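You operate a simulated robot arm through the tools that you are given. There is no shell and no other tool. Be economical: measure what you need, move in short steps, check, and stop when the job is done.

You run a simulated two-armed robot. Do the job below in one go: nothing can be reset, and whatever is moved stays where it is left.

## Task
Pick up the 50 wt oil bottle from the front of the folding table with one hand, pass it to the other hand and put it on the back corner of the table at the buggy's wing end. Set down upright: oil bottle.

It is judged by the outcome, as a careful person would: the job done as asked, and still so three seconds after it is handed in. It fails if anything else is knocked over, pushed out of place, dropped, spilled or broken.

## Robot
Two 7-joint arms with two-finger parallel grippers on one trunk, on a base that drives. Base frame: it is fixed to the floor where the robot stands at the start and does not move with it; the origin is under the middle of the robot, x ahead of it, y to its left, z up; the surface under the hand at the start is at about z = 740. Lengths are in mm, angles in degrees, forces in N, time in s.
The left shoulder is at the start at [95, 182, 966], the right one opposite. With the tool pointing down near the work surface each hand reaches from about 340 to 780 mm from the robot's upright axis, wherever it stands, measured 20 degrees to its own side. Places, roughly: back corner of the table at the buggy's wing end [-2900, -400, 700]. Payload 3.91 kg a hand.
Tool frame (each hand has its own): the origin (TCP) lies between the finger pads and is the grasp point; the fingertips stand 30 mm ahead of it; z points along the fingers, y is the line along which they close. The gripper opens to 110 mm. The fingers are 20 mm wide and 10 mm thick; the gripper's body (48 by 112 mm) begins 55 mm behind the TCP.
Orientation is that of the tool frame in the base frame, as [roll, pitch, yaw] about the fixed x, y, z axes, in that order (R = Rz(yaw) Ry(pitch) Rx(roll)). With the fingers straight down and closing along the base's y, the tool's x points along the base's -x, its y along +y and its z along -z.

## Interface
- The arms move only by the tool nudge_tool. It takes "left_commands", "right_commands" or both (then of equal length, played together; a hand with none holds still); each is a list that holds one entry, the list of rows, each a list of 7 numbers: the closure, from 0 (fully open) to 1 (shut), then the shift along the tool's x, y, z in mm, then the turn, a rotation vector about the tool's x, y, z in degrees. In form: [[[gripper, tx, ty, tz, rx, ry, rz], ...]]. A call has 1 to 10 rows; each row is the pose to reach, as a shift and turn from the pose commanded when the call began, along the tool's axes at that moment. Rows are played at 5 a second. More than 50 mm and 8.6 degrees between two rows, or a gripper value outside its range, and nothing of the call is played. Where a pose cannot be reached the arm comes as near as it can. A force on the tool above 40 N (or 10 N above the force at the start of the call, whichever is more), or a blocked arm, ends the call early, and 0.2 s more pass. Each finger travels about 72 mm/s and halts on what it meets, pressing with about 34 N; the grip force reading is that of the motor and also rises with nothing between the fingers. The clock runs only during rows and for 0.2 s after the last one: add rows that repeat a pose to give the fingers time. It gives the time, the measured TCP pose, the force on the tool (base axes), the opening and the grip force at its end, in the units of the frame above (readings bear some noise), with the torque about the TCP (base axes, N m) and any sound that the robot's microphone picked up.
- Cameras (640 x 400 px; columns grow to the right, rows downward): "scene" is now at [256.8, -8.1, 1152.3]; the picture's right is [-0.11, -0.99, 0.00], its down [-0.53, 0.06, -0.85] and it looks along [0.84, -0.09, -0.53] (base axes); focal length 214 px, centre (320, 200). "left" rides on the left gripper at [72, -17, -103] in its tool frame; the picture's right is [0.23, 0.97, 0.00], its down [-0.76, 0.18, -0.62] and it looks along [-0.61, 0.14, 0.78] (tool axes); focal length 222 px, centre (320, 200). "right" rides on the right gripper at [73, 17, -103] in its tool frame; the picture's right is [-0.23, 0.97, 0.00], its down [-0.76, -0.18, -0.62] and it looks along [-0.61, -0.14, 0.78] (tool axes); focal length 222 px, centre (320, 200). There is no depth. A picture from a camera that has moved, and an enlarged one, comes with that camera's place and axes in the base frame and with its lens.
- snapshot(camera): a new picture of that camera. No time passes.
- raise_lower(by): slides the trunk up (or, below 0, down) by that many mm; the arms and the scene camera ride with it, the base frame stays. It gives what a move gives, with no picture.
- base_move(legs): drives the robot by 1 to 6 legs, each [ahead, left, turn to the left] in mm, mm and degrees, along the robot's own axes; the way and the turn of a leg run together, so that a leg with both is an arc; at most 1500 mm and 180 degrees a leg. The arms and the cameras ride along, it lands a little off, and it stops where it bumps. It gives what a move gives.
- aim_head(pan, tilt): turns the head with the scene camera to pan (to the left, within 80 degrees either way) and tilt (down, from -29 to 69), counted from straight ahead of the robot. It gives what a move gives.
- inspect(camera, box): a new picture of the part [left, top, right, bottom] of that camera's present view, enlarged. No time passes.
- close_job(): hands the job in; it is judged then, once.

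Go step by step. Nothing tells you exact positions but the pictures and the camera data: compare them with the known pose of the tool, close in by small moves and look again before you grip or let go. The budget is 120 turns and 108 pictures, counting those below and the enlarged ones. Unless the task says otherwise, let go and move clear before handing in, and close with one line.

The tools are called after "Emit:" as name(argument=value, ...) on one line, values as JSON. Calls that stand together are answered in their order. nudge_tool: Moves the arms, as the interface text tells. Its arguments: {"type":"object","properties":{"left_commands":{"type":"array"},"right_commands":{"type":"array"}},"required":[]} The other tools are called the same way: raise_lower (by) slides the trunk up or down; base_move (legs) drives the base; aim_head (pan, tilt) turns the head that bears the scene camera; snapshot (camera) takes a picture; inspect (camera, box) takes an enlarged picture of a part of a camera's view; close_job () hands the job in.

At the start:

```text
time: 0.0
left_ee_pos: [472.6, 160.0, 1068.5]
left_tcp_rot: [180.0, 0.0, -179.9]
left_ft_force: [-0.3, 0.1, -0.4]
left_torque: [-0.01, -0.03, -0.02]
left_gripper_width: 110.2
left_finger_force: 0.2
right_ee_pos: [487.9, -270.4, 985.9]
right_tcp_rot: [-179.9, 0.1, -180.0]
right_ft_force: [-0.4, 0.4, 0.0]
right_torque: [0.02, 0.01, 0.02]
right_gripper_width: 110.0
right_finger_force: 0.1
trunk travel left (down, up): [-225.0, 289.0]
robot x, y, heading: [-1.9, -2.2, 0.0]
head pan, tilt: [-6.3, 32.2]
```

scene: 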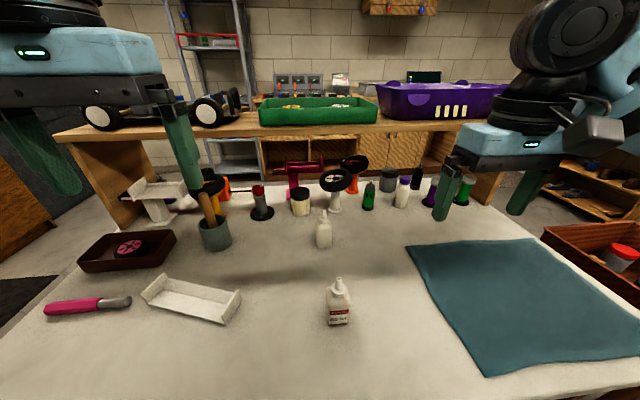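
right: 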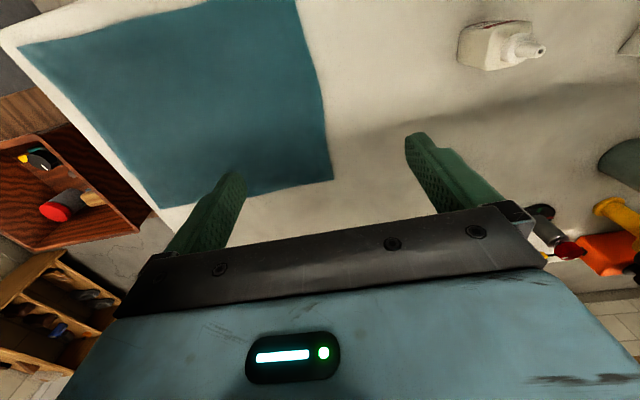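
left: 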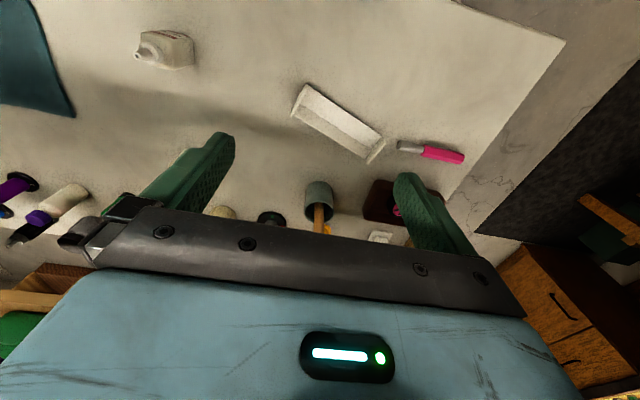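

I see a bench with two white bottles ahead of me, but the target corner is about 2.9 m behind. I'll read the labels here first, then look around for the folding table and the buggy.

Emit:
inspect(camera="scene", box=[280, 190, 400, 340])

Emit:
inspect(camera="scene", box=[60, 60, 500, 260])

```text
2.67 times, centred on (340, 265) of scene
camera zoom: at [256.8, -8.1, 1152.3], right [-0.11, -0.99, 0.0], down [-0.53, 0.06, -0.85], along [0.84, -0.09, -0.53], focal length 572 px, centre (267, 27)
```

zoom: 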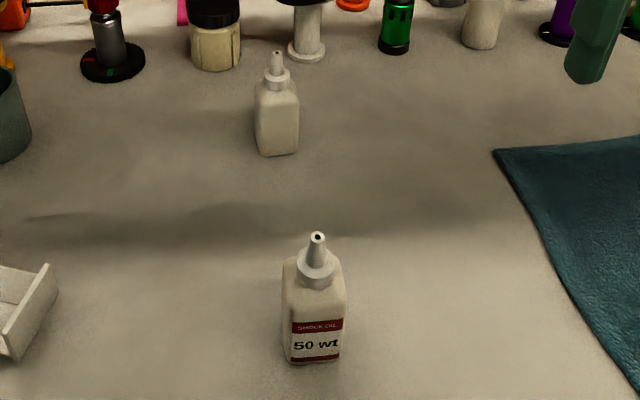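

```text
1.45 times, centred on (280, 160) of scene
camera zoom: at [256.8, -8.1, 1152.3], right [-0.11, -0.99, 0.0], down [-0.53, 0.06, -0.85], along [0.84, -0.09, -0.53], focal length 312 px, centre (378, 258)
```

zoom: 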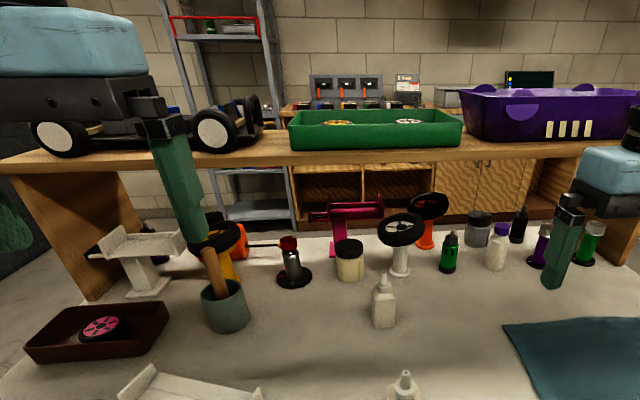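

A 50 wt bottle is on the bench right in front, but the task's table appears to be behind me. I'll look to both sides before driving.

Emit:
aim_head(pan=80, tilt=25)

Emit:
snapshot(camera="scene")

Emit:
aim_head(pan=-80, tilt=25)

Emit:
snapshot(camera="scene")

```text
time: 1.6
left_ee_pos: [471.1, 159.9, 1067.3]
left_tcp_rot: [-180.0, 0.0, -179.9]
left_ft_force: [0.6, -0.2, 0.0]
left_torque: [0.01, -0.01, -0.03]
left_gripper_width: 110.1
left_finger_force: 0.0
right_ee_pos: [488.7, -269.8, 985.6]
right_tcp_rot: [179.9, 0.1, 180.0]
right_ft_force: [-0.6, 0.2, 0.0]
right_torque: [-0.01, 0.01, 0.01]
right_gripper_width: 110.1
right_finger_force: 0.0
trunk travel left (down, up): [-225.0, 289.0]
robot x, y, heading: [-0.1, 3.6, 0.1]
head pan, tilt: [80.0, 25.0]
```

```text
102 pictures are left
camera scene: at [183.9, 92.4, 1163.8], right [0.98, -0.17, 0.0], down [-0.07, -0.42, -0.91], along [0.16, 0.89, -0.42], focal length 214 px, centre (320, 200)
```

scene: 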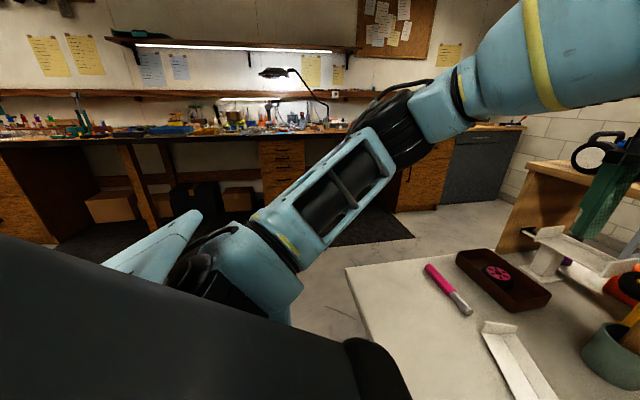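

```text
time: 4.1
left_ee_pos: [472.2, 161.5, 1068.0]
left_tcp_rot: [-180.0, 0.1, 180.0]
left_ft_force: [0.1, 0.2, 0.1]
left_torque: [0.02, -0.04, -0.01]
left_gripper_width: 110.0
left_finger_force: 0.0
right_ee_pos: [488.6, -269.9, 985.8]
right_tcp_rot: [-180.0, 0.1, 179.9]
right_ft_force: [-0.3, -1.1, 0.2]
right_torque: [-0.04, -0.01, 0.0]
right_gripper_width: 110.2
right_finger_force: 0.0
trunk travel left (down, up): [-225.0, 289.0]
robot x, y, heading: [-1.9, 1.7, 0.2]
head pan, tilt: [-80.0, 25.0]
```

```text
101 pictures are left
camera scene: at [183.9, -89.0, 1163.8], right [-0.98, -0.17, 0.0], down [-0.07, 0.42, -0.91], along [0.16, -0.89, -0.42], focal length 214 px, centre (320, 200)
```

scene: 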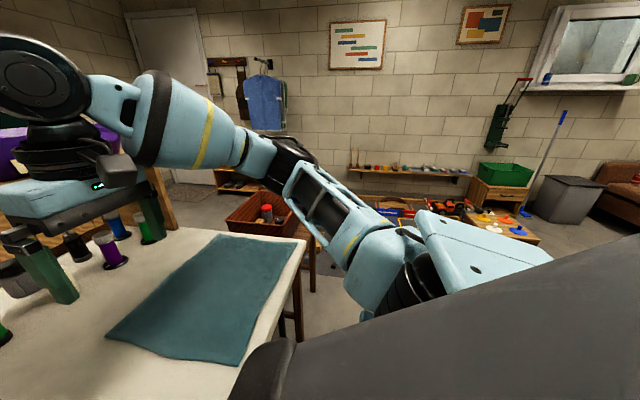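

The bench ahead seems to be a workbench, and the folding table isn't visible to either side. I'll back away and turn to see what is behind.

Emit:
base_move(legs=[[-550, 0, 0]])

Emit:
aim_head(pan=70, tilt=20)

Emit:
base_move(legs=[[0, 0, 90]])

Emit:
snapshot(camera="scene")

```text
time: 7.2
left_ee_pos: [-62.8, 164.1, 1068.4]
left_tcp_rot: [-179.9, 0.0, -179.2]
left_ft_force: [1.4, 0.0, 0.4]
left_torque: [0.0, 0.02, 0.01]
left_gripper_width: 110.2
left_finger_force: 0.1
right_ee_pos: [-42.8, -267.5, 985.8]
right_tcp_rot: [-180.0, 0.1, -179.2]
right_ft_force: [0.4, 0.2, 0.0]
right_torque: [0.0, 0.01, -0.02]
right_gripper_width: 110.0
right_finger_force: 0.1
trunk travel left (down, up): [-225.0, 289.0]
robot x, y, heading: [-535.1, -2.9, 1.1]
head pan, tilt: [-80.0, 25.0]
```

```text
time: 9.5
left_ee_pos: [-63.9, 162.6, 1067.2]
left_tcp_rot: [180.0, 0.0, -179.2]
left_ft_force: [0.2, -0.6, 0.2]
left_torque: [0.01, 0.02, 0.01]
left_gripper_width: 109.9
left_finger_force: 0.0
right_ee_pos: [-42.6, -267.1, 987.0]
right_tcp_rot: [180.0, 0.1, -179.1]
right_ft_force: [-0.8, 0.3, -0.4]
right_torque: [0.02, 0.05, 0.04]
right_gripper_width: 109.9
right_finger_force: 0.1
trunk travel left (down, up): [-225.0, 289.0]
robot x, y, heading: [-533.5, -2.7, 1.0]
head pan, tilt: [70.0, 20.0]
```

```text
time: 13.8
left_ee_pos: [-713.1, 460.7, 1067.6]
left_tcp_rot: [180.0, -0.1, -87.8]
left_ft_force: [0.5, -0.7, 0.2]
left_torque: [0.04, 0.0, 0.0]
left_gripper_width: 110.0
left_finger_force: 0.0
right_ee_pos: [-283.1, 495.3, 986.6]
right_tcp_rot: [-180.0, 0.1, -87.8]
right_ft_force: [-0.2, 0.1, -0.4]
right_torque: [-0.02, 0.01, 0.0]
right_gripper_width: 110.2
right_finger_force: 0.1
trunk travel left (down, up): [-225.0, 289.0]
robot x, y, heading: [-531.2, -4.5, 92.4]
head pan, tilt: [70.0, 20.0]
```

```text
100 pictures are left
camera scene: at [-628.6, 193.6, 1171.9], right [0.31, 0.95, 0.0], down [0.33, -0.1, -0.94], along [-0.89, 0.29, -0.34], focal length 214 px, centre (320, 200)
```

scene: 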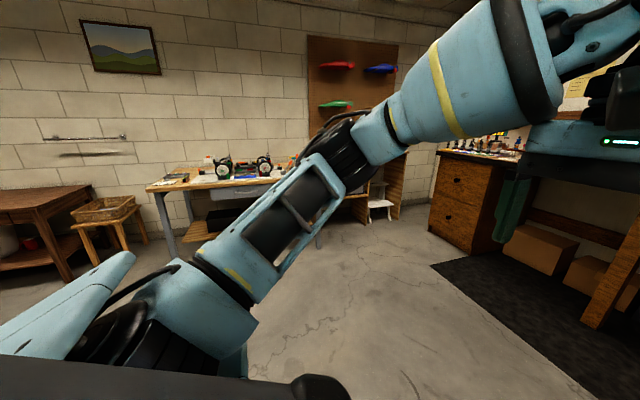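

A table with a buggy stands against the far wall. I'll turn to face it.

Emit:
base_move(legs=[[0, 0, 88]])

Emit:
aim_head(pan=0, tilt=15)

Emit:
snapshot(camera="scene")

Emit:
inspect(camera="scene", box=[220, 120, 420, 245])

```text
time: 18.0
left_ee_pos: [-1001.9, -174.1, 1068.6]
left_tcp_rot: [179.9, 0.0, 1.2]
left_ft_force: [0.1, -0.1, 0.6]
left_torque: [0.01, -0.04, 0.03]
left_gripper_width: 109.9
left_finger_force: 0.0
right_ee_pos: [-1027.6, 256.4, 985.3]
right_tcp_rot: [180.0, 0.1, 1.1]
right_ft_force: [0.0, 0.1, -0.2]
right_torque: [-0.04, 0.04, 0.02]
right_gripper_width: 109.9
right_finger_force: 0.0
trunk travel left (down, up): [-225.0, 289.0]
robot x, y, heading: [-532.5, -3.5, -178.7]
head pan, tilt: [70.0, 20.0]
```

```text
time: 19.4
left_ee_pos: [-1003.4, -173.0, 1067.6]
left_tcp_rot: [-180.0, 0.0, 1.1]
left_ft_force: [0.3, 0.3, 0.4]
left_torque: [-0.01, 0.0, 0.02]
left_gripper_width: 110.2
left_finger_force: 0.0
right_ee_pos: [-1027.7, 257.0, 985.3]
right_tcp_rot: [180.0, 0.1, 1.1]
right_ft_force: [-0.2, 0.6, 0.2]
right_torque: [-0.02, 0.02, -0.01]
right_gripper_width: 110.0
right_finger_force: 0.1
trunk travel left (down, up): [-225.0, 289.0]
robot x, y, heading: [-531.8, -6.8, -178.8]
head pan, tilt: [0.0, 15.0]
```

```text
99 pictures are left
camera scene: at [-794.0, -7.1, 1180.0], right [-0.02, 1.0, 0.0], down [0.26, 0.01, -0.97], along [-0.97, -0.02, -0.26], focal length 214 px, centre (320, 200)
```

scene: 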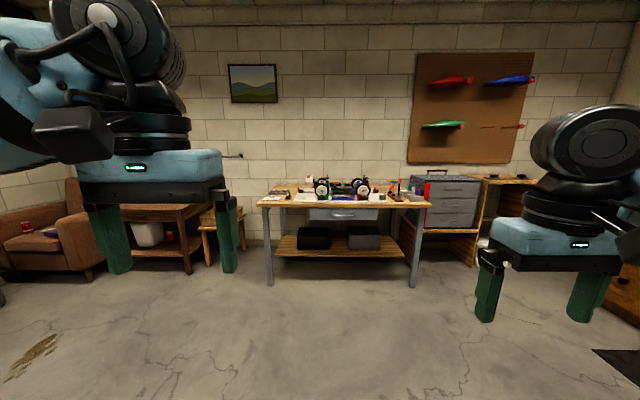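

```text
3.20 times, centred on (320, 182) of scene
camera zoom: at [-794.0, -7.1, 1180.0], right [-0.02, 1.0, 0.0], down [0.26, 0.01, -0.97], along [-0.97, -0.02, -0.26], focal length 686 px, centre (320, 256)
```

zoom: 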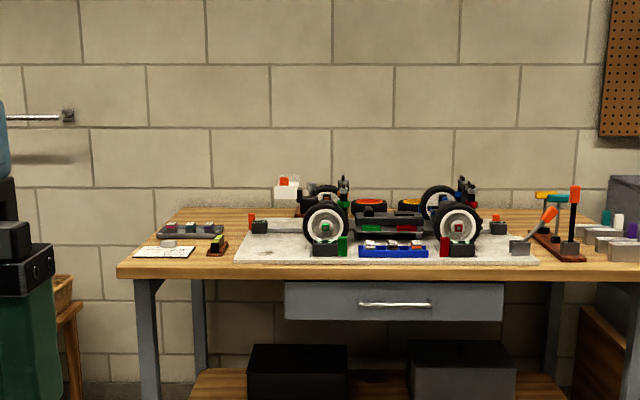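

The buggy sits on the far table, with its wing end at the left (−y), so that table holds the target corner. The 50 wt bottle is on the table I started at, so I'll go back there. The right hand will take it low from the right side and the left hand will take it over from above.

Emit:
base_move(legs=[[0, 0, 178.8], [500, 0, 0]])

Emit:
aim_head(pan=-10, tilt=50)

Emit:
snapshot(camera="scene")

```text
time: 29.5
left_ee_pos: [444.0, 120.1, 1068.2]
left_tcp_rot: [180.0, -0.1, 177.7]
left_ft_force: [-0.2, 0.5, -0.2]
left_torque: [0.01, 0.0, -0.02]
left_gripper_width: 110.0
left_finger_force: 0.1
right_ee_pos: [443.3, -311.7, 986.4]
right_tcp_rot: [-180.0, 0.1, 177.7]
right_ft_force: [-0.3, 0.7, -0.5]
right_torque: [-0.01, -0.01, -0.01]
right_gripper_width: 109.8
right_finger_force: 0.1
trunk travel left (down, up): [-225.0, 289.0]
robot x, y, heading: [-36.5, -18.4, -2.3]
head pan, tilt: [0.0, 15.0]
```

```text
time: 30.6
left_ee_pos: [444.0, 119.6, 1066.7]
left_tcp_rot: [180.0, -0.1, 177.6]
left_ft_force: [0.1, 0.3, 0.4]
left_torque: [0.05, -0.05, -0.02]
left_gripper_width: 109.8
left_finger_force: 0.1
right_ee_pos: [441.5, -312.8, 986.4]
right_tcp_rot: [-180.0, 0.0, 177.7]
right_ft_force: [0.5, -0.4, 0.1]
right_torque: [-0.03, -0.01, -0.03]
right_gripper_width: 110.1
right_finger_force: 0.1
trunk travel left (down, up): [-225.0, 289.0]
robot x, y, heading: [-33.8, -25.5, -2.3]
head pan, tilt: [-10.0, 50.0]
```

```text
97 pictures are left
camera scene: at [208.3, -43.7, 1126.3], right [-0.21, -0.98, 0.0], down [-0.75, 0.16, -0.64], along [0.63, -0.14, -0.77], focal length 214 px, centre (320, 200)
```

scene: 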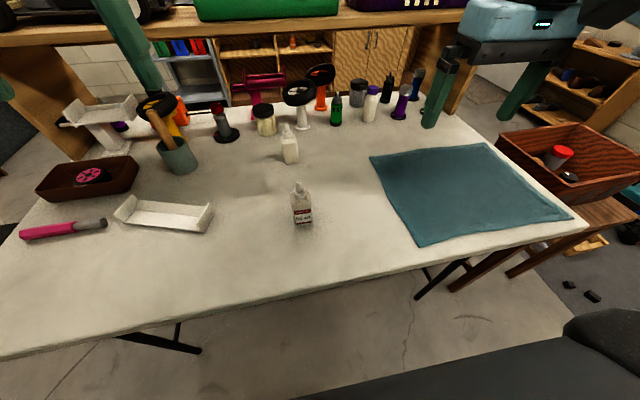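

This is the folding table, with folding legs visible beneath. I'll zoom in on the bottle to place it accurately.

Emit:
inspect(camera="scene", box=[260, 165, 348, 240])

```text
5.33 times, centred on (304, 202) of scene
camera zoom: at [208.3, -43.7, 1126.3], right [-0.21, -0.98, 0.0], down [-0.75, 0.16, -0.64], along [0.63, -0.14, -0.77], focal length 1144 px, centre (405, 187)
```

zoom: 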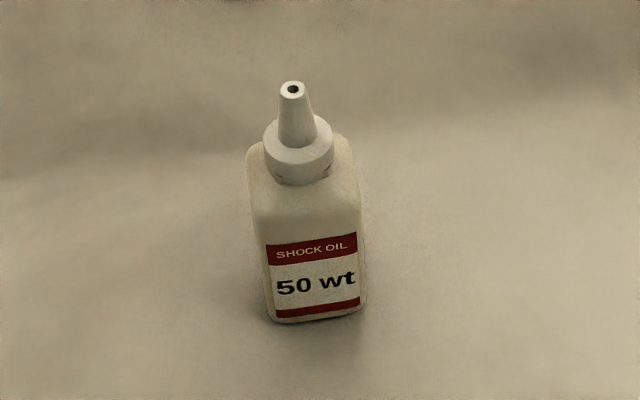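

The bottle is about 37 mm square with its centre near (486, −63), roughly 65 mm of body and 110 mm in total, and nearly square to the robot. I'll turn the right hand to point left with the fingers closing front to back.

Emit:
nudge_tool(right_commands=[[[0, 0, 0, 0, 0, 0, 8.5], [0, 0, 0, 0, 0, 0, 17], [0, 0, 0, 0, 0, 0, 25.5], [0, 0, 0, 0, 0, 0, 34], [0, 0, 0, 0, 0, 0, 42.5], [0, 0, 0, 0, 0, 0, 51], [0, 0, 0, 0, 0, 0, 59.5], [0, 0, 0, 0, 0, 0, 68], [0, 0, 0, 0, 0, 0, 76.5], [0, 0, 0, 0, 0, 0, 85]]])

Emit:
nudge_tool(right_commands=[[[0, 0, 0, 0, 0, 0, 5], [0, 0, 0, 0, 0, 0, 5]]])

Emit:
nudge_tool(right_commands=[[[0, 0, 0, 0, 0, 8, 0], [0, 0, 0, 0, 0, 16, 0], [0, 0, 0, 0, 0, 24, 0], [0, 0, 0, 0, 0, 32, 0], [0, 0, 0, 0, 0, 40, 0], [0, 0, 0, 0, 0, 48, 0], [0, 0, 0, 0, 0, 56, 0], [0, 0, 0, 0, 0, 64, 0], [0, 0, 0, 0, 0, 70, 0], [0, 0, 0, 0, 0, 70, 0]]])

```text
time: 32.8
left_ee_pos: [442.7, 119.4, 1068.7]
left_tcp_rot: [179.9, 0.0, 177.6]
left_ft_force: [-0.5, 0.2, 0.0]
left_torque: [-0.01, -0.02, 0.03]
left_gripper_width: 110.2
left_finger_force: 0.1
right_ee_pos: [442.8, -312.1, 986.1]
right_tcp_rot: [179.9, 0.0, 92.6]
right_ft_force: [0.0, -0.7, 0.6]
right_torque: [-0.02, -0.01, 0.04]
right_gripper_width: 109.8
right_finger_force: 0.0
trunk travel left (down, up): [-225.0, 289.0]
robot x, y, heading: [-36.4, -21.3, -2.4]
head pan, tilt: [-10.0, 50.0]
```

```text
time: 33.4
left_ee_pos: [444.1, 118.4, 1067.3]
left_tcp_rot: [-180.0, -0.1, 177.7]
left_ft_force: [0.7, 0.8, 0.2]
left_torque: [0.02, -0.02, -0.02]
left_gripper_width: 110.3
left_finger_force: 0.0
right_ee_pos: [442.1, -310.5, 986.2]
right_tcp_rot: [179.9, 0.1, 87.7]
right_ft_force: [0.8, 0.3, 0.1]
right_torque: [0.0, 0.01, -0.04]
right_gripper_width: 110.2
right_finger_force: 0.1
trunk travel left (down, up): [-225.0, 289.0]
robot x, y, heading: [-32.0, -17.4, -2.6]
head pan, tilt: [-10.0, 50.0]
```

```text
time: 35.5
left_ee_pos: [443.2, 118.9, 1066.9]
left_tcp_rot: [180.0, 0.0, 177.7]
left_ft_force: [-0.3, -0.2, 0.5]
left_torque: [0.0, 0.0, -0.02]
left_gripper_width: 110.0
left_finger_force: 0.2
right_ee_pos: [441.9, -313.9, 986.4]
right_tcp_rot: [179.8, -70.0, 88.1]
right_ft_force: [-0.4, -0.9, 0.3]
right_torque: [-0.01, 0.02, 0.0]
right_gripper_width: 109.9
right_finger_force: 0.0
trunk travel left (down, up): [-225.0, 289.0]
robot x, y, heading: [-32.8, -18.1, -2.2]
head pan, tilt: [-10.0, 50.0]
```

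The orientation was reached. I'll bring the right hand down to the right of the bottle, still about 65 mm above the table.

Emit:
nudge_tool(right_commands=[[[0, -26, 8, 34, 0, 0, 0], [0, -52, 16, 68, 0, 0, 0], [0, -78, 24, 102, 0, 0, 0], [0, -104, 32, 136, 0, 0, 0], [0, -130, 39.5, 170, 0, 0, 0], [0, -130, 39.5, 170, 0, 0, 0], [0, -130, 39.5, 170, 0, 0, 0]]])

Emit:
snapshot(camera="scene")

Emit:
snapshot(camera="right")

```text
time: 37.1
left_ee_pos: [443.3, 118.5, 1067.1]
left_tcp_rot: [-179.9, -0.1, 177.8]
left_ft_force: [-0.6, 0.5, -1.0]
left_torque: [0.01, 0.01, -0.02]
left_gripper_width: 110.1
left_finger_force: 0.1
right_ee_pos: [487.5, -199.5, 806.0]
right_tcp_rot: [179.7, -70.0, 88.0]
right_ft_force: [0.6, 0.5, -0.5]
right_torque: [0.02, -0.02, 0.02]
right_gripper_width: 110.1
right_finger_force: 0.0
trunk travel left (down, up): [-225.0, 289.0]
robot x, y, heading: [-34.8, -22.0, -2.6]
head pan, tilt: [-10.0, 50.0]
```

```text
95 pictures are left
camera scene: at [208.3, -43.7, 1126.3], right [-0.21, -0.98, 0.0], down [-0.75, 0.16, -0.64], along [0.63, -0.14, -0.77], focal length 214 px, centre (320, 200)
```

scene: 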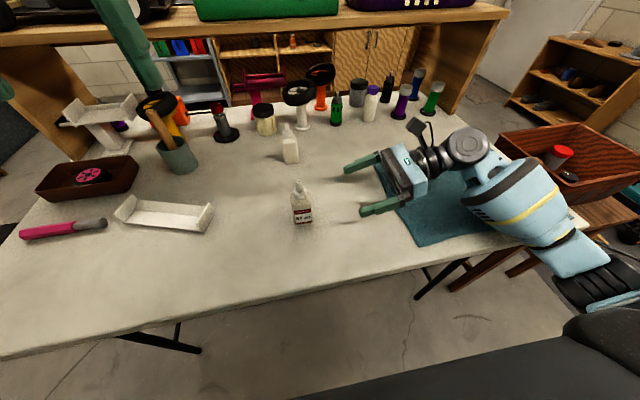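

```text
94 pictures are left
camera right: at [499.7, -272.6, 910.7], right [0.97, -0.12, -0.21], down [-0.21, -0.84, -0.5], along [-0.12, 0.53, -0.84], focal length 222 px, centre (320, 200)
```

right: 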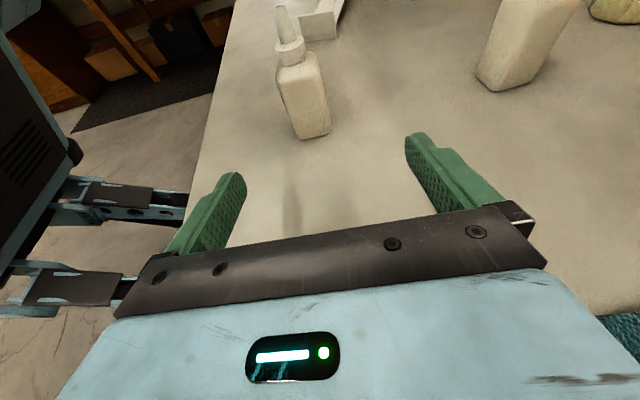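

The hand is lined up beside the bottle, and the right camera puts the bottle centre at x ≈ 480. I'll lower to grip height and check the clearance.

Emit:
nudge_tool(right_commands=[[[0, -17, -3, 6, 0, 0, 0], [0, -34.5, -6, 12.5, 0, 0, 0], [0, -34.5, -6, 12.5, 0, 0, 0]]])

Emit:
inspect(camera="scene", box=[270, 120, 490, 260])

Emit:
inspect(camera="right", box=[150, 0, 470, 200])

```text
time: 38.0
left_ee_pos: [443.1, 119.9, 1068.0]
left_tcp_rot: [180.0, -0.1, 177.7]
left_ft_force: [-0.6, 0.4, -0.1]
left_torque: [0.0, -0.02, 0.01]
left_gripper_width: 110.2
left_finger_force: 0.2
right_ee_pos: [481.8, -201.2, 770.5]
right_tcp_rot: [179.6, -70.0, 88.2]
right_ft_force: [0.9, 0.7, -1.1]
right_torque: [0.01, 0.01, 0.0]
right_gripper_width: 110.0
right_finger_force: 0.1
trunk travel left (down, up): [-225.0, 289.0]
robot x, y, heading: [-35.5, -20.6, -2.5]
head pan, tilt: [-10.0, 50.0]
```

```text
2.86 times, centred on (380, 190) of scene
camera zoom: at [208.1, -43.5, 1126.4], right [-0.21, -0.98, 0.0], down [-0.75, 0.16, -0.64], along [0.63, -0.14, -0.77], focal length 613 px, centre (149, 229)
```

zoom: 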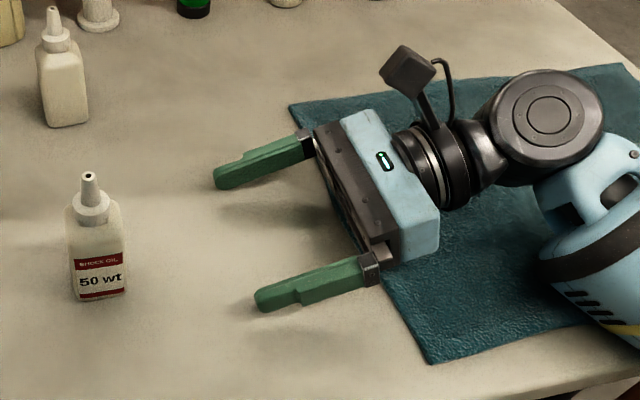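

```text
2.00 times, centred on (310, 100) of right
camera zoom: at [495.8, -273.2, 874.9], right [0.97, -0.12, -0.21], down [-0.21, -0.84, -0.5], along [-0.12, 0.53, -0.84], focal length 444 px, centre (340, 400)
```

zoom: 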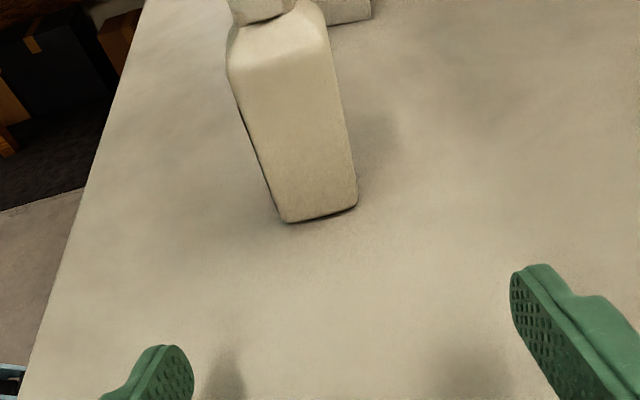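

The bottle is centred at about (479, −63), between the open fingers' line. I'll advance horizontally until it lies between the pads.

Emit:
nudge_tool(right_commands=[[[0, 8, -2, 25, 0, 0, 0], [0, 17, -3, 50, 0, 0, 0], [0, 25, -5, 75, 0, 0, 0], [0, 34, -6, 100, 0, 0, 0], [0, 42.3, -7, 125, 0, 0, 0], [0, 42.3, -7, 125, 0, 0, 0]]])

Emit:
inspect(camera="scene", box=[240, 140, 400, 240])

Emit:
snapshot(camera="right")

```text
time: 39.5
left_ee_pos: [435.0, 102.6, 1071.4]
left_tcp_rot: [-179.7, 0.7, 175.3]
left_ft_force: [0.6, 0.2, -0.6]
left_torque: [-0.06, 0.06, 0.02]
left_gripper_width: 110.1
left_finger_force: 0.2
right_ee_pos: [476.4, -113.4, 776.8]
right_tcp_rot: [173.5, -67.9, 88.6]
right_ft_force: [-0.2, 0.4, 0.3]
right_torque: [0.02, 0.01, 0.03]
right_gripper_width: 109.9
right_finger_force: 0.1
trunk travel left (down, up): [-225.0, 289.0]
robot x, y, heading: [-33.9, -19.8, -4.6]
head pan, tilt: [-10.0, 50.0]
stopped in row 6 (right hand): the arm was blocked; the commanded pose is now the measured one
```

```text
4.00 times, centred on (320, 190) of scene
camera zoom: at [191.1, -48.8, 1128.3], right [-0.26, -0.97, 0.0], down [-0.73, 0.19, -0.65], along [0.63, -0.17, -0.76], focal length 858 px, centre (320, 240)
```

zoom: 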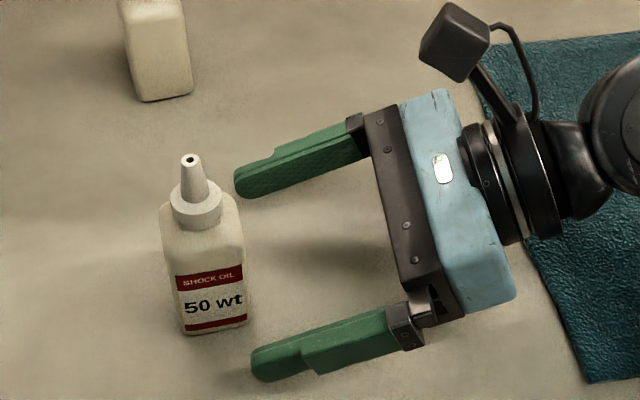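

```text
90 pictures are left
camera right: at [479.3, -183.0, 884.5], right [0.96, -0.21, -0.17], down [-0.27, -0.84, -0.48], along [-0.04, 0.51, -0.86], focal length 222 px, centre (320, 200)
```

right: 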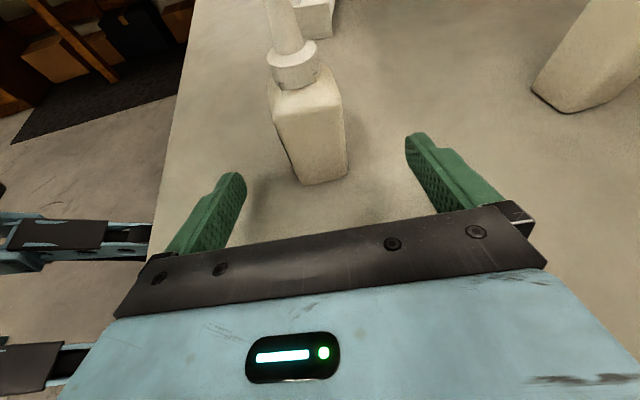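

The arm got blocked about 45 mm short, and something pushed the base round slightly. I'll look for what touches before moving on.

Emit:
nudge_tool(right_commands=[[[0, -8, 0, -25, 0, 0, 0], [0, -17, 0, -50, 0, 0, 0], [0, -17, 0, -50, 0, 0, 0]]])

Emit:
aim_head(pan=-45, tilt=55)

Emit:
snapshot(camera="scene")

```text
time: 40.4
left_ee_pos: [446.7, 106.5, 1067.6]
left_tcp_rot: [-179.7, 0.1, 175.7]
left_ft_force: [-0.3, 0.4, 0.2]
left_torque: [0.0, -0.02, -0.02]
left_gripper_width: 110.3
left_finger_force: 0.0
right_ee_pos: [481.5, -158.7, 777.4]
right_tcp_rot: [175.0, -68.1, 88.4]
right_ft_force: [0.1, -0.2, 0.3]
right_torque: [-0.02, 0.0, -0.02]
right_gripper_width: 110.0
right_finger_force: 0.1
trunk travel left (down, up): [-225.0, 289.0]
robot x, y, heading: [-38.8, -19.1, -4.1]
head pan, tilt: [-10.0, 50.0]
```

```text
time: 41.4
left_ee_pos: [447.3, 104.4, 1068.5]
left_tcp_rot: [-179.6, 0.1, 175.6]
left_ft_force: [1.4, 0.6, 0.1]
left_torque: [0.0, -0.04, -0.01]
left_gripper_width: 109.9
left_finger_force: 0.0
right_ee_pos: [480.0, -160.2, 775.2]
right_tcp_rot: [175.1, -68.1, 87.9]
right_ft_force: [-0.5, -0.1, 0.0]
right_torque: [-0.04, 0.02, 0.02]
right_gripper_width: 109.9
right_finger_force: 0.1
trunk travel left (down, up): [-225.0, 289.0]
robot x, y, heading: [-38.4, -23.0, -4.4]
head pan, tilt: [-45.0, 55.0]
```

```text
89 pictures are left
camera scene: at [178.0, -84.4, 1120.4], right [-0.76, -0.65, 0.0], down [-0.53, 0.62, -0.58], along [0.37, -0.44, -0.82], focal length 214 px, centre (320, 200)
```

scene: 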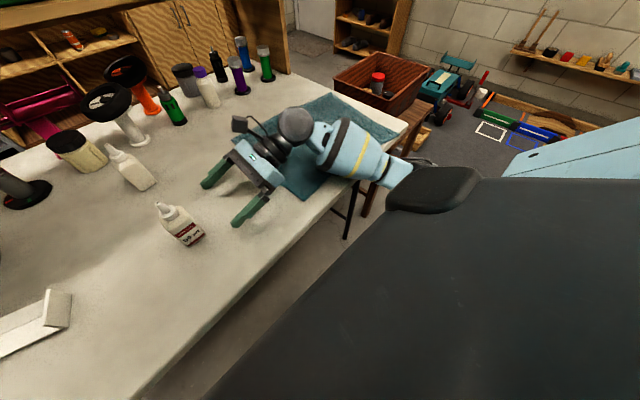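

The right forearm is folded close beside the trunk and table edge, so the arm needs more room. I'll lift the hand, raise the trunk and back the base off so the arm stretches more.

Emit:
nudge_tool(right_commands=[[[0, 40, 0, -15, 0, 0, 0], [0, 80, 0, -30, 0, 0, 0], [0, 120, 0, -45, 0, 0, 0], [0, 120, 0, -45, 0, 0, 0]]])

Emit:
raise_lower(by=130)

Emit:
base_move(legs=[[-150, 0, 4.4]])

Emit:
aim_head(pan=-15, tilt=50)

Emit:
snapshot(camera="scene")

```text
time: 42.4
left_ee_pos: [448.1, 101.2, 1067.9]
left_tcp_rot: [179.9, 0.0, 175.6]
left_ft_force: [-0.3, -1.0, 0.6]
left_torque: [-0.01, 0.0, 0.03]
left_gripper_width: 109.8
left_finger_force: 0.1
right_ee_pos: [480.1, -157.4, 900.0]
right_tcp_rot: [176.7, -68.3, 86.5]
right_ft_force: [0.1, -0.6, -0.8]
right_torque: [0.02, 0.02, -0.02]
right_gripper_width: 110.1
right_finger_force: 0.1
trunk travel left (down, up): [-225.0, 289.0]
robot x, y, heading: [-32.0, -21.2, -4.2]
head pan, tilt: [-45.0, 55.0]
```

```text
time: 43.9
left_ee_pos: [448.0, 100.4, 1196.9]
left_tcp_rot: [-180.0, -0.1, 175.6]
left_ft_force: [-0.1, 0.5, 1.0]
left_torque: [0.06, 0.0, 0.0]
left_gripper_width: 110.2
left_finger_force: 0.1
right_ee_pos: [480.0, -159.4, 1029.4]
right_tcp_rot: [176.6, -68.3, 86.7]
right_ft_force: [0.1, -0.2, 0.1]
right_torque: [-0.02, 0.02, 0.05]
right_gripper_width: 110.0
right_finger_force: 0.0
trunk travel left (down, up): [-355.0, 159.0]
robot x, y, heading: [-35.0, -23.0, -4.6]
head pan, tilt: [-45.0, 55.0]
```

```text
time: 45.3
left_ee_pos: [289.4, 142.1, 1198.4]
left_tcp_rot: [-180.0, 0.0, 179.8]
left_ft_force: [-0.5, 0.6, 0.0]
left_torque: [0.01, -0.03, 0.0]
left_gripper_width: 110.2
left_finger_force: 0.1
right_ee_pos: [339.1, -114.1, 1030.4]
right_tcp_rot: [176.4, -68.3, 91.2]
right_ft_force: [-0.7, -0.1, -0.3]
right_torque: [-0.03, 0.0, -0.04]
right_gripper_width: 109.9
right_finger_force: 0.1
trunk travel left (down, up): [-355.0, 159.0]
robot x, y, heading: [-181.8, -20.0, -0.0]
head pan, tilt: [-45.0, 55.0]
```

```text
time: 46.3
left_ee_pos: [289.5, 142.1, 1198.1]
left_tcp_rot: [-180.0, 0.1, 179.8]
left_ft_force: [0.4, -0.6, 0.3]
left_torque: [0.02, 0.01, 0.0]
left_gripper_width: 110.1
left_finger_force: 0.0
right_ee_pos: [339.2, -114.1, 1030.7]
right_tcp_rot: [176.4, -68.3, 91.0]
right_ft_force: [0.5, -0.3, 0.1]
right_torque: [0.0, 0.0, -0.01]
right_gripper_width: 110.0
right_finger_force: 0.1
trunk travel left (down, up): [-355.0, 159.0]
robot x, y, heading: [-180.9, -18.3, 0.1]
head pan, tilt: [-15.0, 50.0]
```

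```text
88 pictures are left
camera scene: at [22.1, -35.8, 1258.9], right [-0.26, -0.97, 0.0], down [-0.74, 0.2, -0.64], along [0.62, -0.17, -0.77], focal length 214 px, centre (320, 200)
```

scene: 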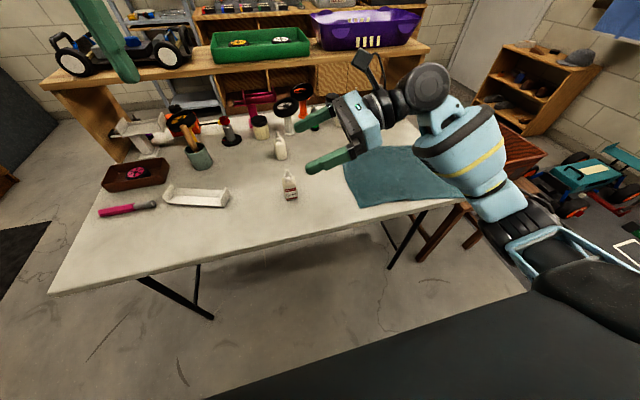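

The table and its contents look undisturbed. I'll check the bottle's position again from here.

Emit:
inspect(camera="scene", box=[256, 155, 328, 215])

```text
6.67 times, centred on (292, 185) of scene
camera zoom: at [22.1, -35.8, 1258.9], right [-0.26, -0.97, 0.0], down [-0.74, 0.2, -0.64], along [0.62, -0.17, -0.77], focal length 1430 px, centre (507, 300)
```

zoom: 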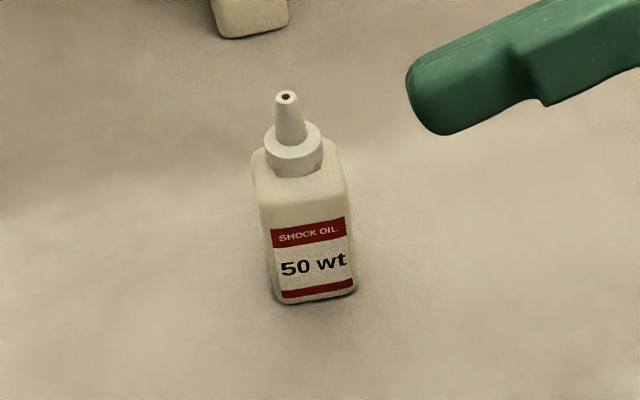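

The bottle hasn't moved; its centre is about (482, −62). I'll bring the right hand back down beside it and straighten its angles on the way.

Emit:
nudge_tool(right_commands=[[[0, -34, 20, 1, 0.5, 0.3, 0], [0, -68, 40, 2, 1, 0.6, 0], [0, -102, 60, 3, 1.5, 0.9, 0], [0, -136, 80, 4, 2, 1.2, 0], [0, -170, 100, 5, 2.5, 1.4, 0], [0, -204, 120, 7, 3, 1.6, 0], [0, -237, 140.4, 8, 3.6, 1.7, 0], [0, -237, 140.4, 8, 3.6, 1.7, 0]]])

Emit:
snapshot(camera="scene")

```text
time: 48.1
left_ee_pos: [290.3, 141.0, 1198.5]
left_tcp_rot: [179.8, 0.0, 179.8]
left_ft_force: [0.3, 0.0, -0.7]
left_torque: [0.01, 0.0, -0.01]
left_gripper_width: 110.0
left_finger_force: 0.1
right_ee_pos: [482.3, -200.7, 812.9]
right_tcp_rot: [179.5, -70.0, 91.6]
right_ft_force: [0.0, -0.1, 0.3]
right_torque: [0.04, -0.02, -0.01]
right_gripper_width: 110.2
right_finger_force: 0.0
trunk travel left (down, up): [-355.0, 159.0]
robot x, y, heading: [-185.2, -17.3, 0.0]
head pan, tilt: [-15.0, 50.0]
```

```text
86 pictures are left
camera scene: at [22.4, -37.3, 1258.9], right [-0.26, -0.97, 0.0], down [-0.74, 0.2, -0.64], along [0.62, -0.17, -0.77], focal length 214 px, centre (320, 200)
```

scene: 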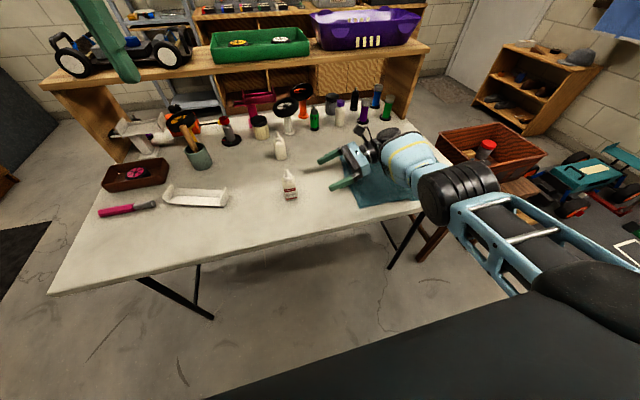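

The arm is clear this time. I'll lower to grip height and advance in small steps.

Emit:
nudge_tool(right_commands=[[[0, -22, 0, 8, 0, 0, 0], [0, -42.5, 0, 15.5, 0, 0, 0], [0, -33.5, 0, 40, 0, 0, 0], [0, -24.5, 1, 65, 0, 0, 0], [0, -16, 1, 89, 0, 0, 0], [0, -7, 2, 114, 0, 0, 0], [0, 2.3, 2, 138, 0, 0, 0], [0, 2.3, 2, 138, 0, 0, 0]]])

Emit:
inspect(camera="scene", box=[240, 135, 400, 235])

Emit:
snapshot(camera="right")

```text
time: 49.9
left_ee_pos: [289.0, 142.9, 1197.2]
left_tcp_rot: [179.9, 0.1, 179.9]
left_ft_force: [-0.2, 0.6, -0.2]
left_torque: [0.03, -0.03, 0.0]
left_gripper_width: 110.1
left_finger_force: 0.2
right_ee_pos: [472.0, -68.8, 770.0]
right_tcp_rot: [179.9, -70.0, 91.1]
right_ft_force: [0.5, -1.1, 1.3]
right_torque: [0.01, 0.01, 0.0]
right_gripper_width: 109.9
right_finger_force: 0.0
right hand out of reach, approached as far as the arm can: row 1, 2, 3, 4, 5, 6, 7, 8
trunk travel left (down, up): [-355.0, 159.0]
robot x, y, heading: [-184.2, -15.2, -0.3]
head pan, tilt: [-15.0, 50.0]
```

```text
4.00 times, centred on (320, 185) of scene
camera zoom: at [22.3, -35.9, 1258.9], right [-0.26, -0.97, 0.0], down [-0.74, 0.2, -0.64], along [0.62, -0.17, -0.77], focal length 858 px, centre (320, 260)
```

zoom: 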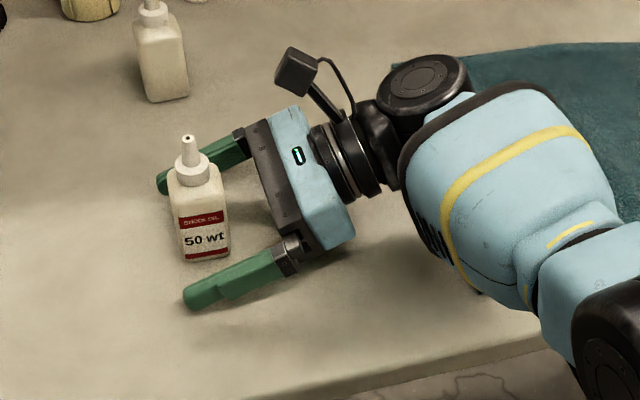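

```text
84 pictures are left
camera right: at [489.9, -141.4, 874.4], right [0.98, -0.06, -0.21], down [-0.16, -0.85, -0.5], along [-0.15, 0.52, -0.84], focal length 222 px, centre (320, 200)
```

right: 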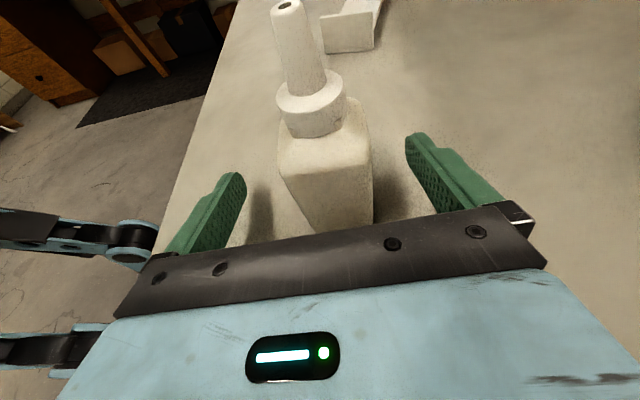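

The bottle is between the fingers but about 9 mm off centre because the arm is at full reach. I'll ease the base forward 9 mm.

Emit:
base_move(legs=[[9, 0, 0]])

Emit:
snapshot(camera="right")

```text
time: 50.6
left_ee_pos: [297.9, 142.9, 1197.3]
left_tcp_rot: [-179.9, 0.0, 179.8]
left_ft_force: [0.1, 0.0, -0.4]
left_torque: [0.0, 0.01, 0.01]
left_gripper_width: 110.1
left_finger_force: 0.2
right_ee_pos: [481.8, -68.8, 768.9]
right_tcp_rot: [179.8, -70.1, 91.2]
right_ft_force: [-0.3, -1.2, 0.3]
right_torque: [0.0, -0.04, 0.02]
right_gripper_width: 110.1
right_finger_force: 0.0
trunk travel left (down, up): [-355.0, 159.0]
robot x, y, heading: [-172.0, -14.5, -0.1]
head pan, tilt: [-15.0, 50.0]
```

```text
83 pictures are left
camera right: at [498.5, -141.5, 874.4], right [0.98, -0.06, -0.21], down [-0.16, -0.85, -0.5], along [-0.15, 0.52, -0.84], focal length 222 px, centre (320, 200)
```

right: 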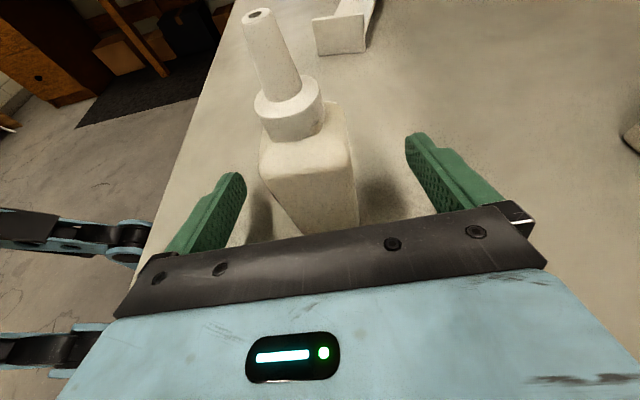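

The bottle is centred now. I'll close the right hand gradually.

Emit:
nudge_tool(right_commands=[[[0.2, 0, 0, 0, 0, 0, 0], [0.4, 0, 0, 0, 0, 0, 0], [0.5, 0, 0, 0, 0, 0, 0], [0.56, 0, 0, 0, 0, 0, 0], [0.62, 0, 0, 0, 0, 0, 0], [0.68, 0, 0, 0, 0, 0, 0], [0.8, 0, 0, 0, 0, 0, 0], [0.8, 0, 0, 0, 0, 0, 0]]])

Emit:
inspect(camera="scene", box=[240, 135, 400, 235])

```text
time: 52.4
left_ee_pos: [298.9, 141.9, 1198.7]
left_tcp_rot: [180.0, 0.0, 179.9]
left_ft_force: [0.0, 0.4, -0.1]
left_torque: [-0.01, 0.0, 0.0]
left_gripper_width: 110.3
left_finger_force: 0.0
right_ee_pos: [480.4, -68.3, 769.2]
right_tcp_rot: [179.8, -70.0, 91.1]
right_ft_force: [0.8, 0.3, 0.6]
right_torque: [-0.02, 0.04, 0.0]
right_gripper_width: 39.0
right_finger_force: 33.8
trunk travel left (down, up): [-355.0, 159.0]
robot x, y, heading: [-173.6, -18.1, -0.2]
head pan, tilt: [-15.0, 50.0]
```

```text
4.00 times, centred on (320, 185) of scene
camera zoom: at [31.0, -35.8, 1258.9], right [-0.26, -0.97, 0.0], down [-0.74, 0.2, -0.64], along [0.62, -0.17, -0.77], focal length 858 px, centre (320, 260)
```

zoom: 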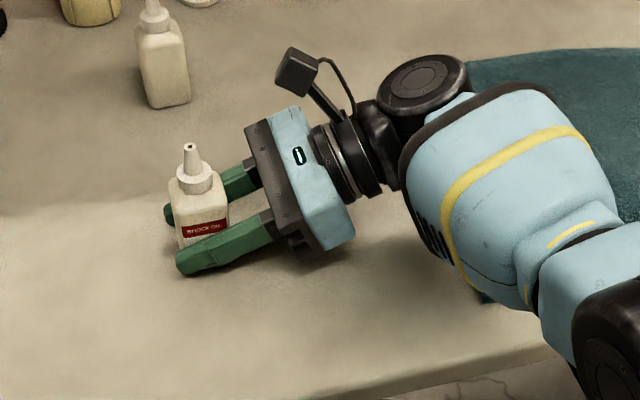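

The grip is firm at 39 mm. I'll lift the bottle straight up and draw it a little closer.

Emit:
nudge_tool(right_commands=[[[0.8, 20, 0, -7, 0, 0, 0], [0.8, 55, 0, -20, 0, 0, 0], [0.8, 94, 0, -34, 0, 0, 0], [0.8, 132, -15, -48, 0, 0, 0], [0.8, 160, -40, -58, 0, 0, 0], [0.8, 188, -65, -68, 0, 0, 0], [0.8, 207, -90, -75, 0, 0, 0], [0.8, 207, -90, -75, 0, 0, 0], [0.8, 207, -90, -75, 0, 0, 0]]])

Emit:
snapshot(camera="scene")

Emit:
snapshot(camera="left")

```text
time: 54.4
left_ee_pos: [298.2, 142.2, 1198.1]
left_tcp_rot: [-180.0, 0.0, 180.0]
left_ft_force: [0.9, 0.0, 0.4]
left_torque: [0.04, -0.01, 0.0]
left_gripper_width: 110.0
left_finger_force: 0.1
right_ee_pos: [390.7, -71.3, 990.1]
right_tcp_rot: [179.8, -70.1, 91.1]
right_ft_force: [0.4, -0.4, -0.3]
right_torque: [0.02, 0.0, -0.01]
right_gripper_width: 38.9
right_finger_force: 33.7
trunk travel left (down, up): [-355.0, 159.0]
robot x, y, heading: [-173.0, -19.2, 0.1]
head pan, tilt: [-15.0, 50.0]
```

```text
81 pictures are left
camera scene: at [31.0, -35.8, 1258.9], right [-0.26, -0.97, 0.0], down [-0.74, 0.2, -0.64], along [0.62, -0.17, -0.77], focal length 214 px, centre (320, 200)
```

scene: 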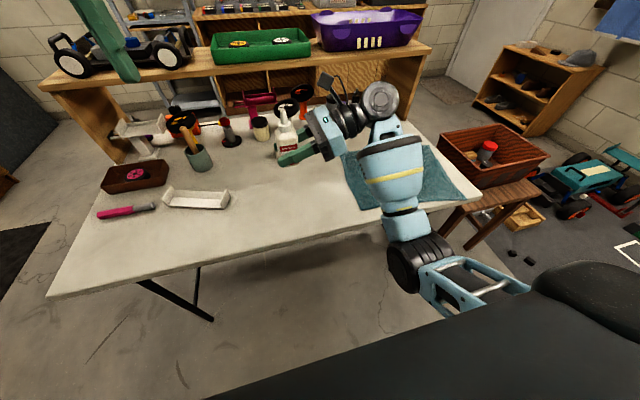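

```text
80 pictures are left
camera left: at [223.5, 124.3, 1301.0], right [-0.22, 0.97, 0.0], down [0.76, 0.18, 0.62], along [0.61, 0.14, -0.78], focal length 222 px, centre (320, 200)
```

left: 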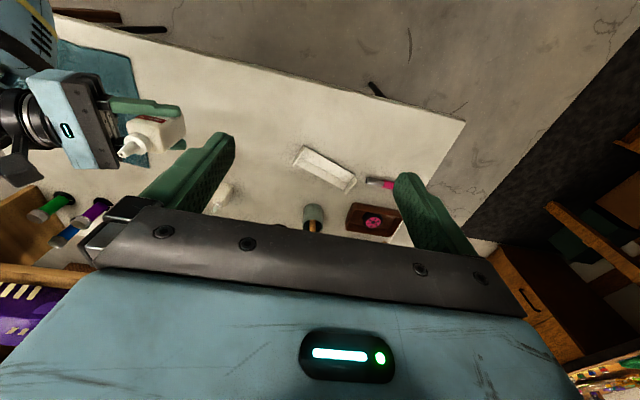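

The bottle is held upright with its centre near (391, −65) and its base at about z = 961. I'll turn the left hand 90° so it closes front to back, with its camera away from the right hand.

Emit:
nudge_tool(left_commands=[[[0, 0, 0, 0, 0, 0, 8.5], [0, 0, 0, 0, 0, 0, 17], [0, 0, 0, 0, 0, 0, 25.5], [0, 0, 0, 0, 0, 0, 34], [0, 0, 0, 0, 0, 0, 42.5], [0, 0, 0, 0, 0, 0, 51], [0, 0, 0, 0, 0, 0, 59.5], [0, 0, 0, 0, 0, 0, 68], [0, 0, 0, 0, 0, 0, 76.5], [0, 0, 0, 0, 0, 0, 85]]])

Emit:
nudge_tool(left_commands=[[[0, 0, 0, 0, 0, 0, 5], [0, 0, 0, 0, 0, 0, 5]]])

```text
time: 56.6
left_ee_pos: [203.8, 93.5, 1157.7]
left_tcp_rot: [-179.2, 0.4, 95.9]
left_ft_force: [0.3, -1.0, 0.0]
left_torque: [0.02, 0.0, 0.02]
left_gripper_width: 110.1
left_finger_force: 0.0
left hand out of reach, approached as far as the arm can: row 7, 8, 9, 10
right_ee_pos: [390.4, -71.2, 989.6]
right_tcp_rot: [180.0, -70.0, 91.2]
right_ft_force: [-0.8, 0.4, -1.8]
right_torque: [0.0, -0.01, 0.0]
right_gripper_width: 39.2
right_finger_force: 33.8
trunk travel left (down, up): [-355.0, 159.0]
robot x, y, heading: [-178.3, -17.7, -0.4]
head pan, tilt: [-15.0, 50.0]
```

```text
time: 57.2
left_ee_pos: [181.7, 83.7, 1150.5]
left_tcp_rot: [-179.7, 0.0, 90.1]
left_ft_force: [-0.5, 0.4, 0.3]
left_torque: [0.03, 0.01, 0.02]
left_gripper_width: 109.8
left_finger_force: 0.1
left hand out of reach, approached as far as the arm can: row 1, 2
right_ee_pos: [391.2, -71.0, 989.6]
right_tcp_rot: [179.8, -70.1, 91.1]
right_ft_force: [-0.8, 0.4, -0.1]
right_torque: [0.01, 0.0, -0.01]
right_gripper_width: 39.4
right_finger_force: 33.9
trunk travel left (down, up): [-355.0, 159.0]
robot x, y, heading: [-172.2, -19.4, 0.3]
head pan, tilt: [-15.0, 50.0]
```

The left wrist can't hold that yaw this far out; it drew inward to (182, 84). Reaching inward toward the bottle should ease that limit, so I'll move the left hand above the bottle with plenty of height and see.

Emit:
nudge_tool(left_commands=[[[0, 0, 0, -50, 0, 0, 0], [0, -25, 35, -50, 0, 0, 0], [0, -50, 70, -50, 0, 0, 0], [0, -75, 105, -50, 0, 0, 0], [0, -100, 140, -50, 0, 0, 0], [0, -125, 175, -50, 0, 0, 0], [0, -149, 209, -50, 0, 0, 0], [0, -149, 209, -50, 0, 0, 0], [0, -149, 209, -50, 0, 0, 0]]])

Emit:
snapshot(camera="scene")

```text
time: 59.2
left_ee_pos: [206.3, -43.8, 1150.4]
left_tcp_rot: [179.9, 0.1, 90.1]
left_ft_force: [0.0, -0.4, -0.3]
left_torque: [0.01, -0.02, 0.0]
left_gripper_width: 110.2
left_finger_force: 0.0
left hand out of reach, approached as far as the arm can: row 1, 2, 3, 4, 5, 6, 7, 8, 9
right_ee_pos: [392.2, -71.7, 990.1]
right_tcp_rot: [179.8, -70.1, 91.1]
right_ft_force: [-0.8, 0.9, -1.0]
right_torque: [0.0, 0.0, -0.02]
right_gripper_width: 39.4
right_finger_force: 33.7
trunk travel left (down, up): [-355.0, 159.0]
robot x, y, heading: [-177.7, -14.5, -0.1]
head pan, tilt: [-15.0, 50.0]
```

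```text
79 pictures are left
camera scene: at [31.1, -35.8, 1258.9], right [-0.26, -0.97, 0.0], down [-0.74, 0.2, -0.64], along [0.62, -0.17, -0.77], focal length 214 px, centre (320, 200)
```

scene: 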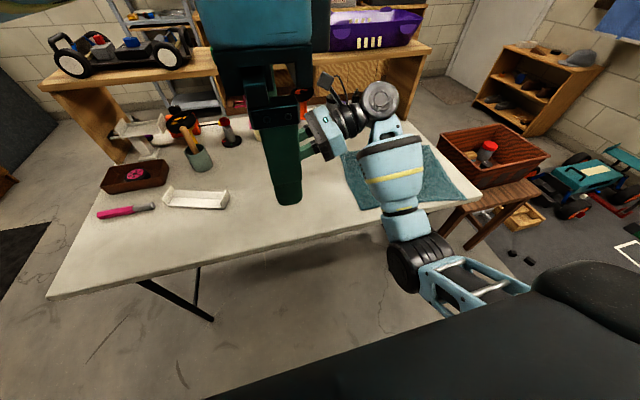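

The left hand at this yaw only reaches x ≈ 206. I'll turn the right hand and bottle about the vertical so the left can grip at an easier yaw.

Emit:
nudge_tool(right_commands=[[[0.8, 0, 0, 0, 7.5, 0, -2.7], [0.8, 0, 0, 0, 15, 0, -5.5], [0.8, 0, 0, 0, 22.6, 0, -8.2], [0.8, 0, 0, 0, 30, 0, -10.9], [0.8, 0, 0, 0, 37.6, 0, -13.7], [0.8, 0, 0, 0, 37.6, 0, -13.7]]])

Emit:
nudge_tool(left_commands=[[[0, 0, 0, 0, 0, 0, -8], [0, 0, 0, 0, 0, 0, -16], [0, 0, 0, 0, 0, 0, -24], [0, 0, 0, 0, 0, 0, -32], [0, 0, 0, 0, 0, 0, -40], [0, 0, 0, 0, 0, 0, -40]]])

```text
time: 60.6
left_ee_pos: [206.4, -43.9, 1150.3]
left_tcp_rot: [-179.9, 0.1, 90.0]
left_ft_force: [-0.7, 0.5, -0.1]
left_torque: [-0.01, -0.02, 0.0]
left_gripper_width: 110.0
left_finger_force: 0.1
right_ee_pos: [392.0, -69.8, 990.7]
right_tcp_rot: [179.7, -70.0, 131.3]
right_ft_force: [0.4, -0.3, -0.6]
right_torque: [0.0, -0.03, -0.02]
right_gripper_width: 39.4
right_finger_force: 33.9
trunk travel left (down, up): [-355.0, 159.0]
robot x, y, heading: [-173.3, -18.1, -0.2]
head pan, tilt: [-15.0, 50.0]
```

```text
time: 62.0
left_ee_pos: [203.3, -39.4, 1147.6]
left_tcp_rot: [-180.0, 0.0, 130.0]
left_ft_force: [0.7, -1.2, -0.3]
left_torque: [0.01, -0.01, 0.02]
left_gripper_width: 110.1
left_finger_force: 0.1
right_ee_pos: [390.4, -70.8, 988.9]
right_tcp_rot: [179.9, -69.9, 131.1]
right_ft_force: [-0.1, -0.5, -0.7]
right_torque: [0.03, 0.0, -0.03]
right_gripper_width: 39.4
right_finger_force: 34.1
trunk travel left (down, up): [-355.0, 159.0]
robot x, y, heading: [-174.2, -16.7, -0.1]
head pan, tilt: [-15.0, 50.0]
```

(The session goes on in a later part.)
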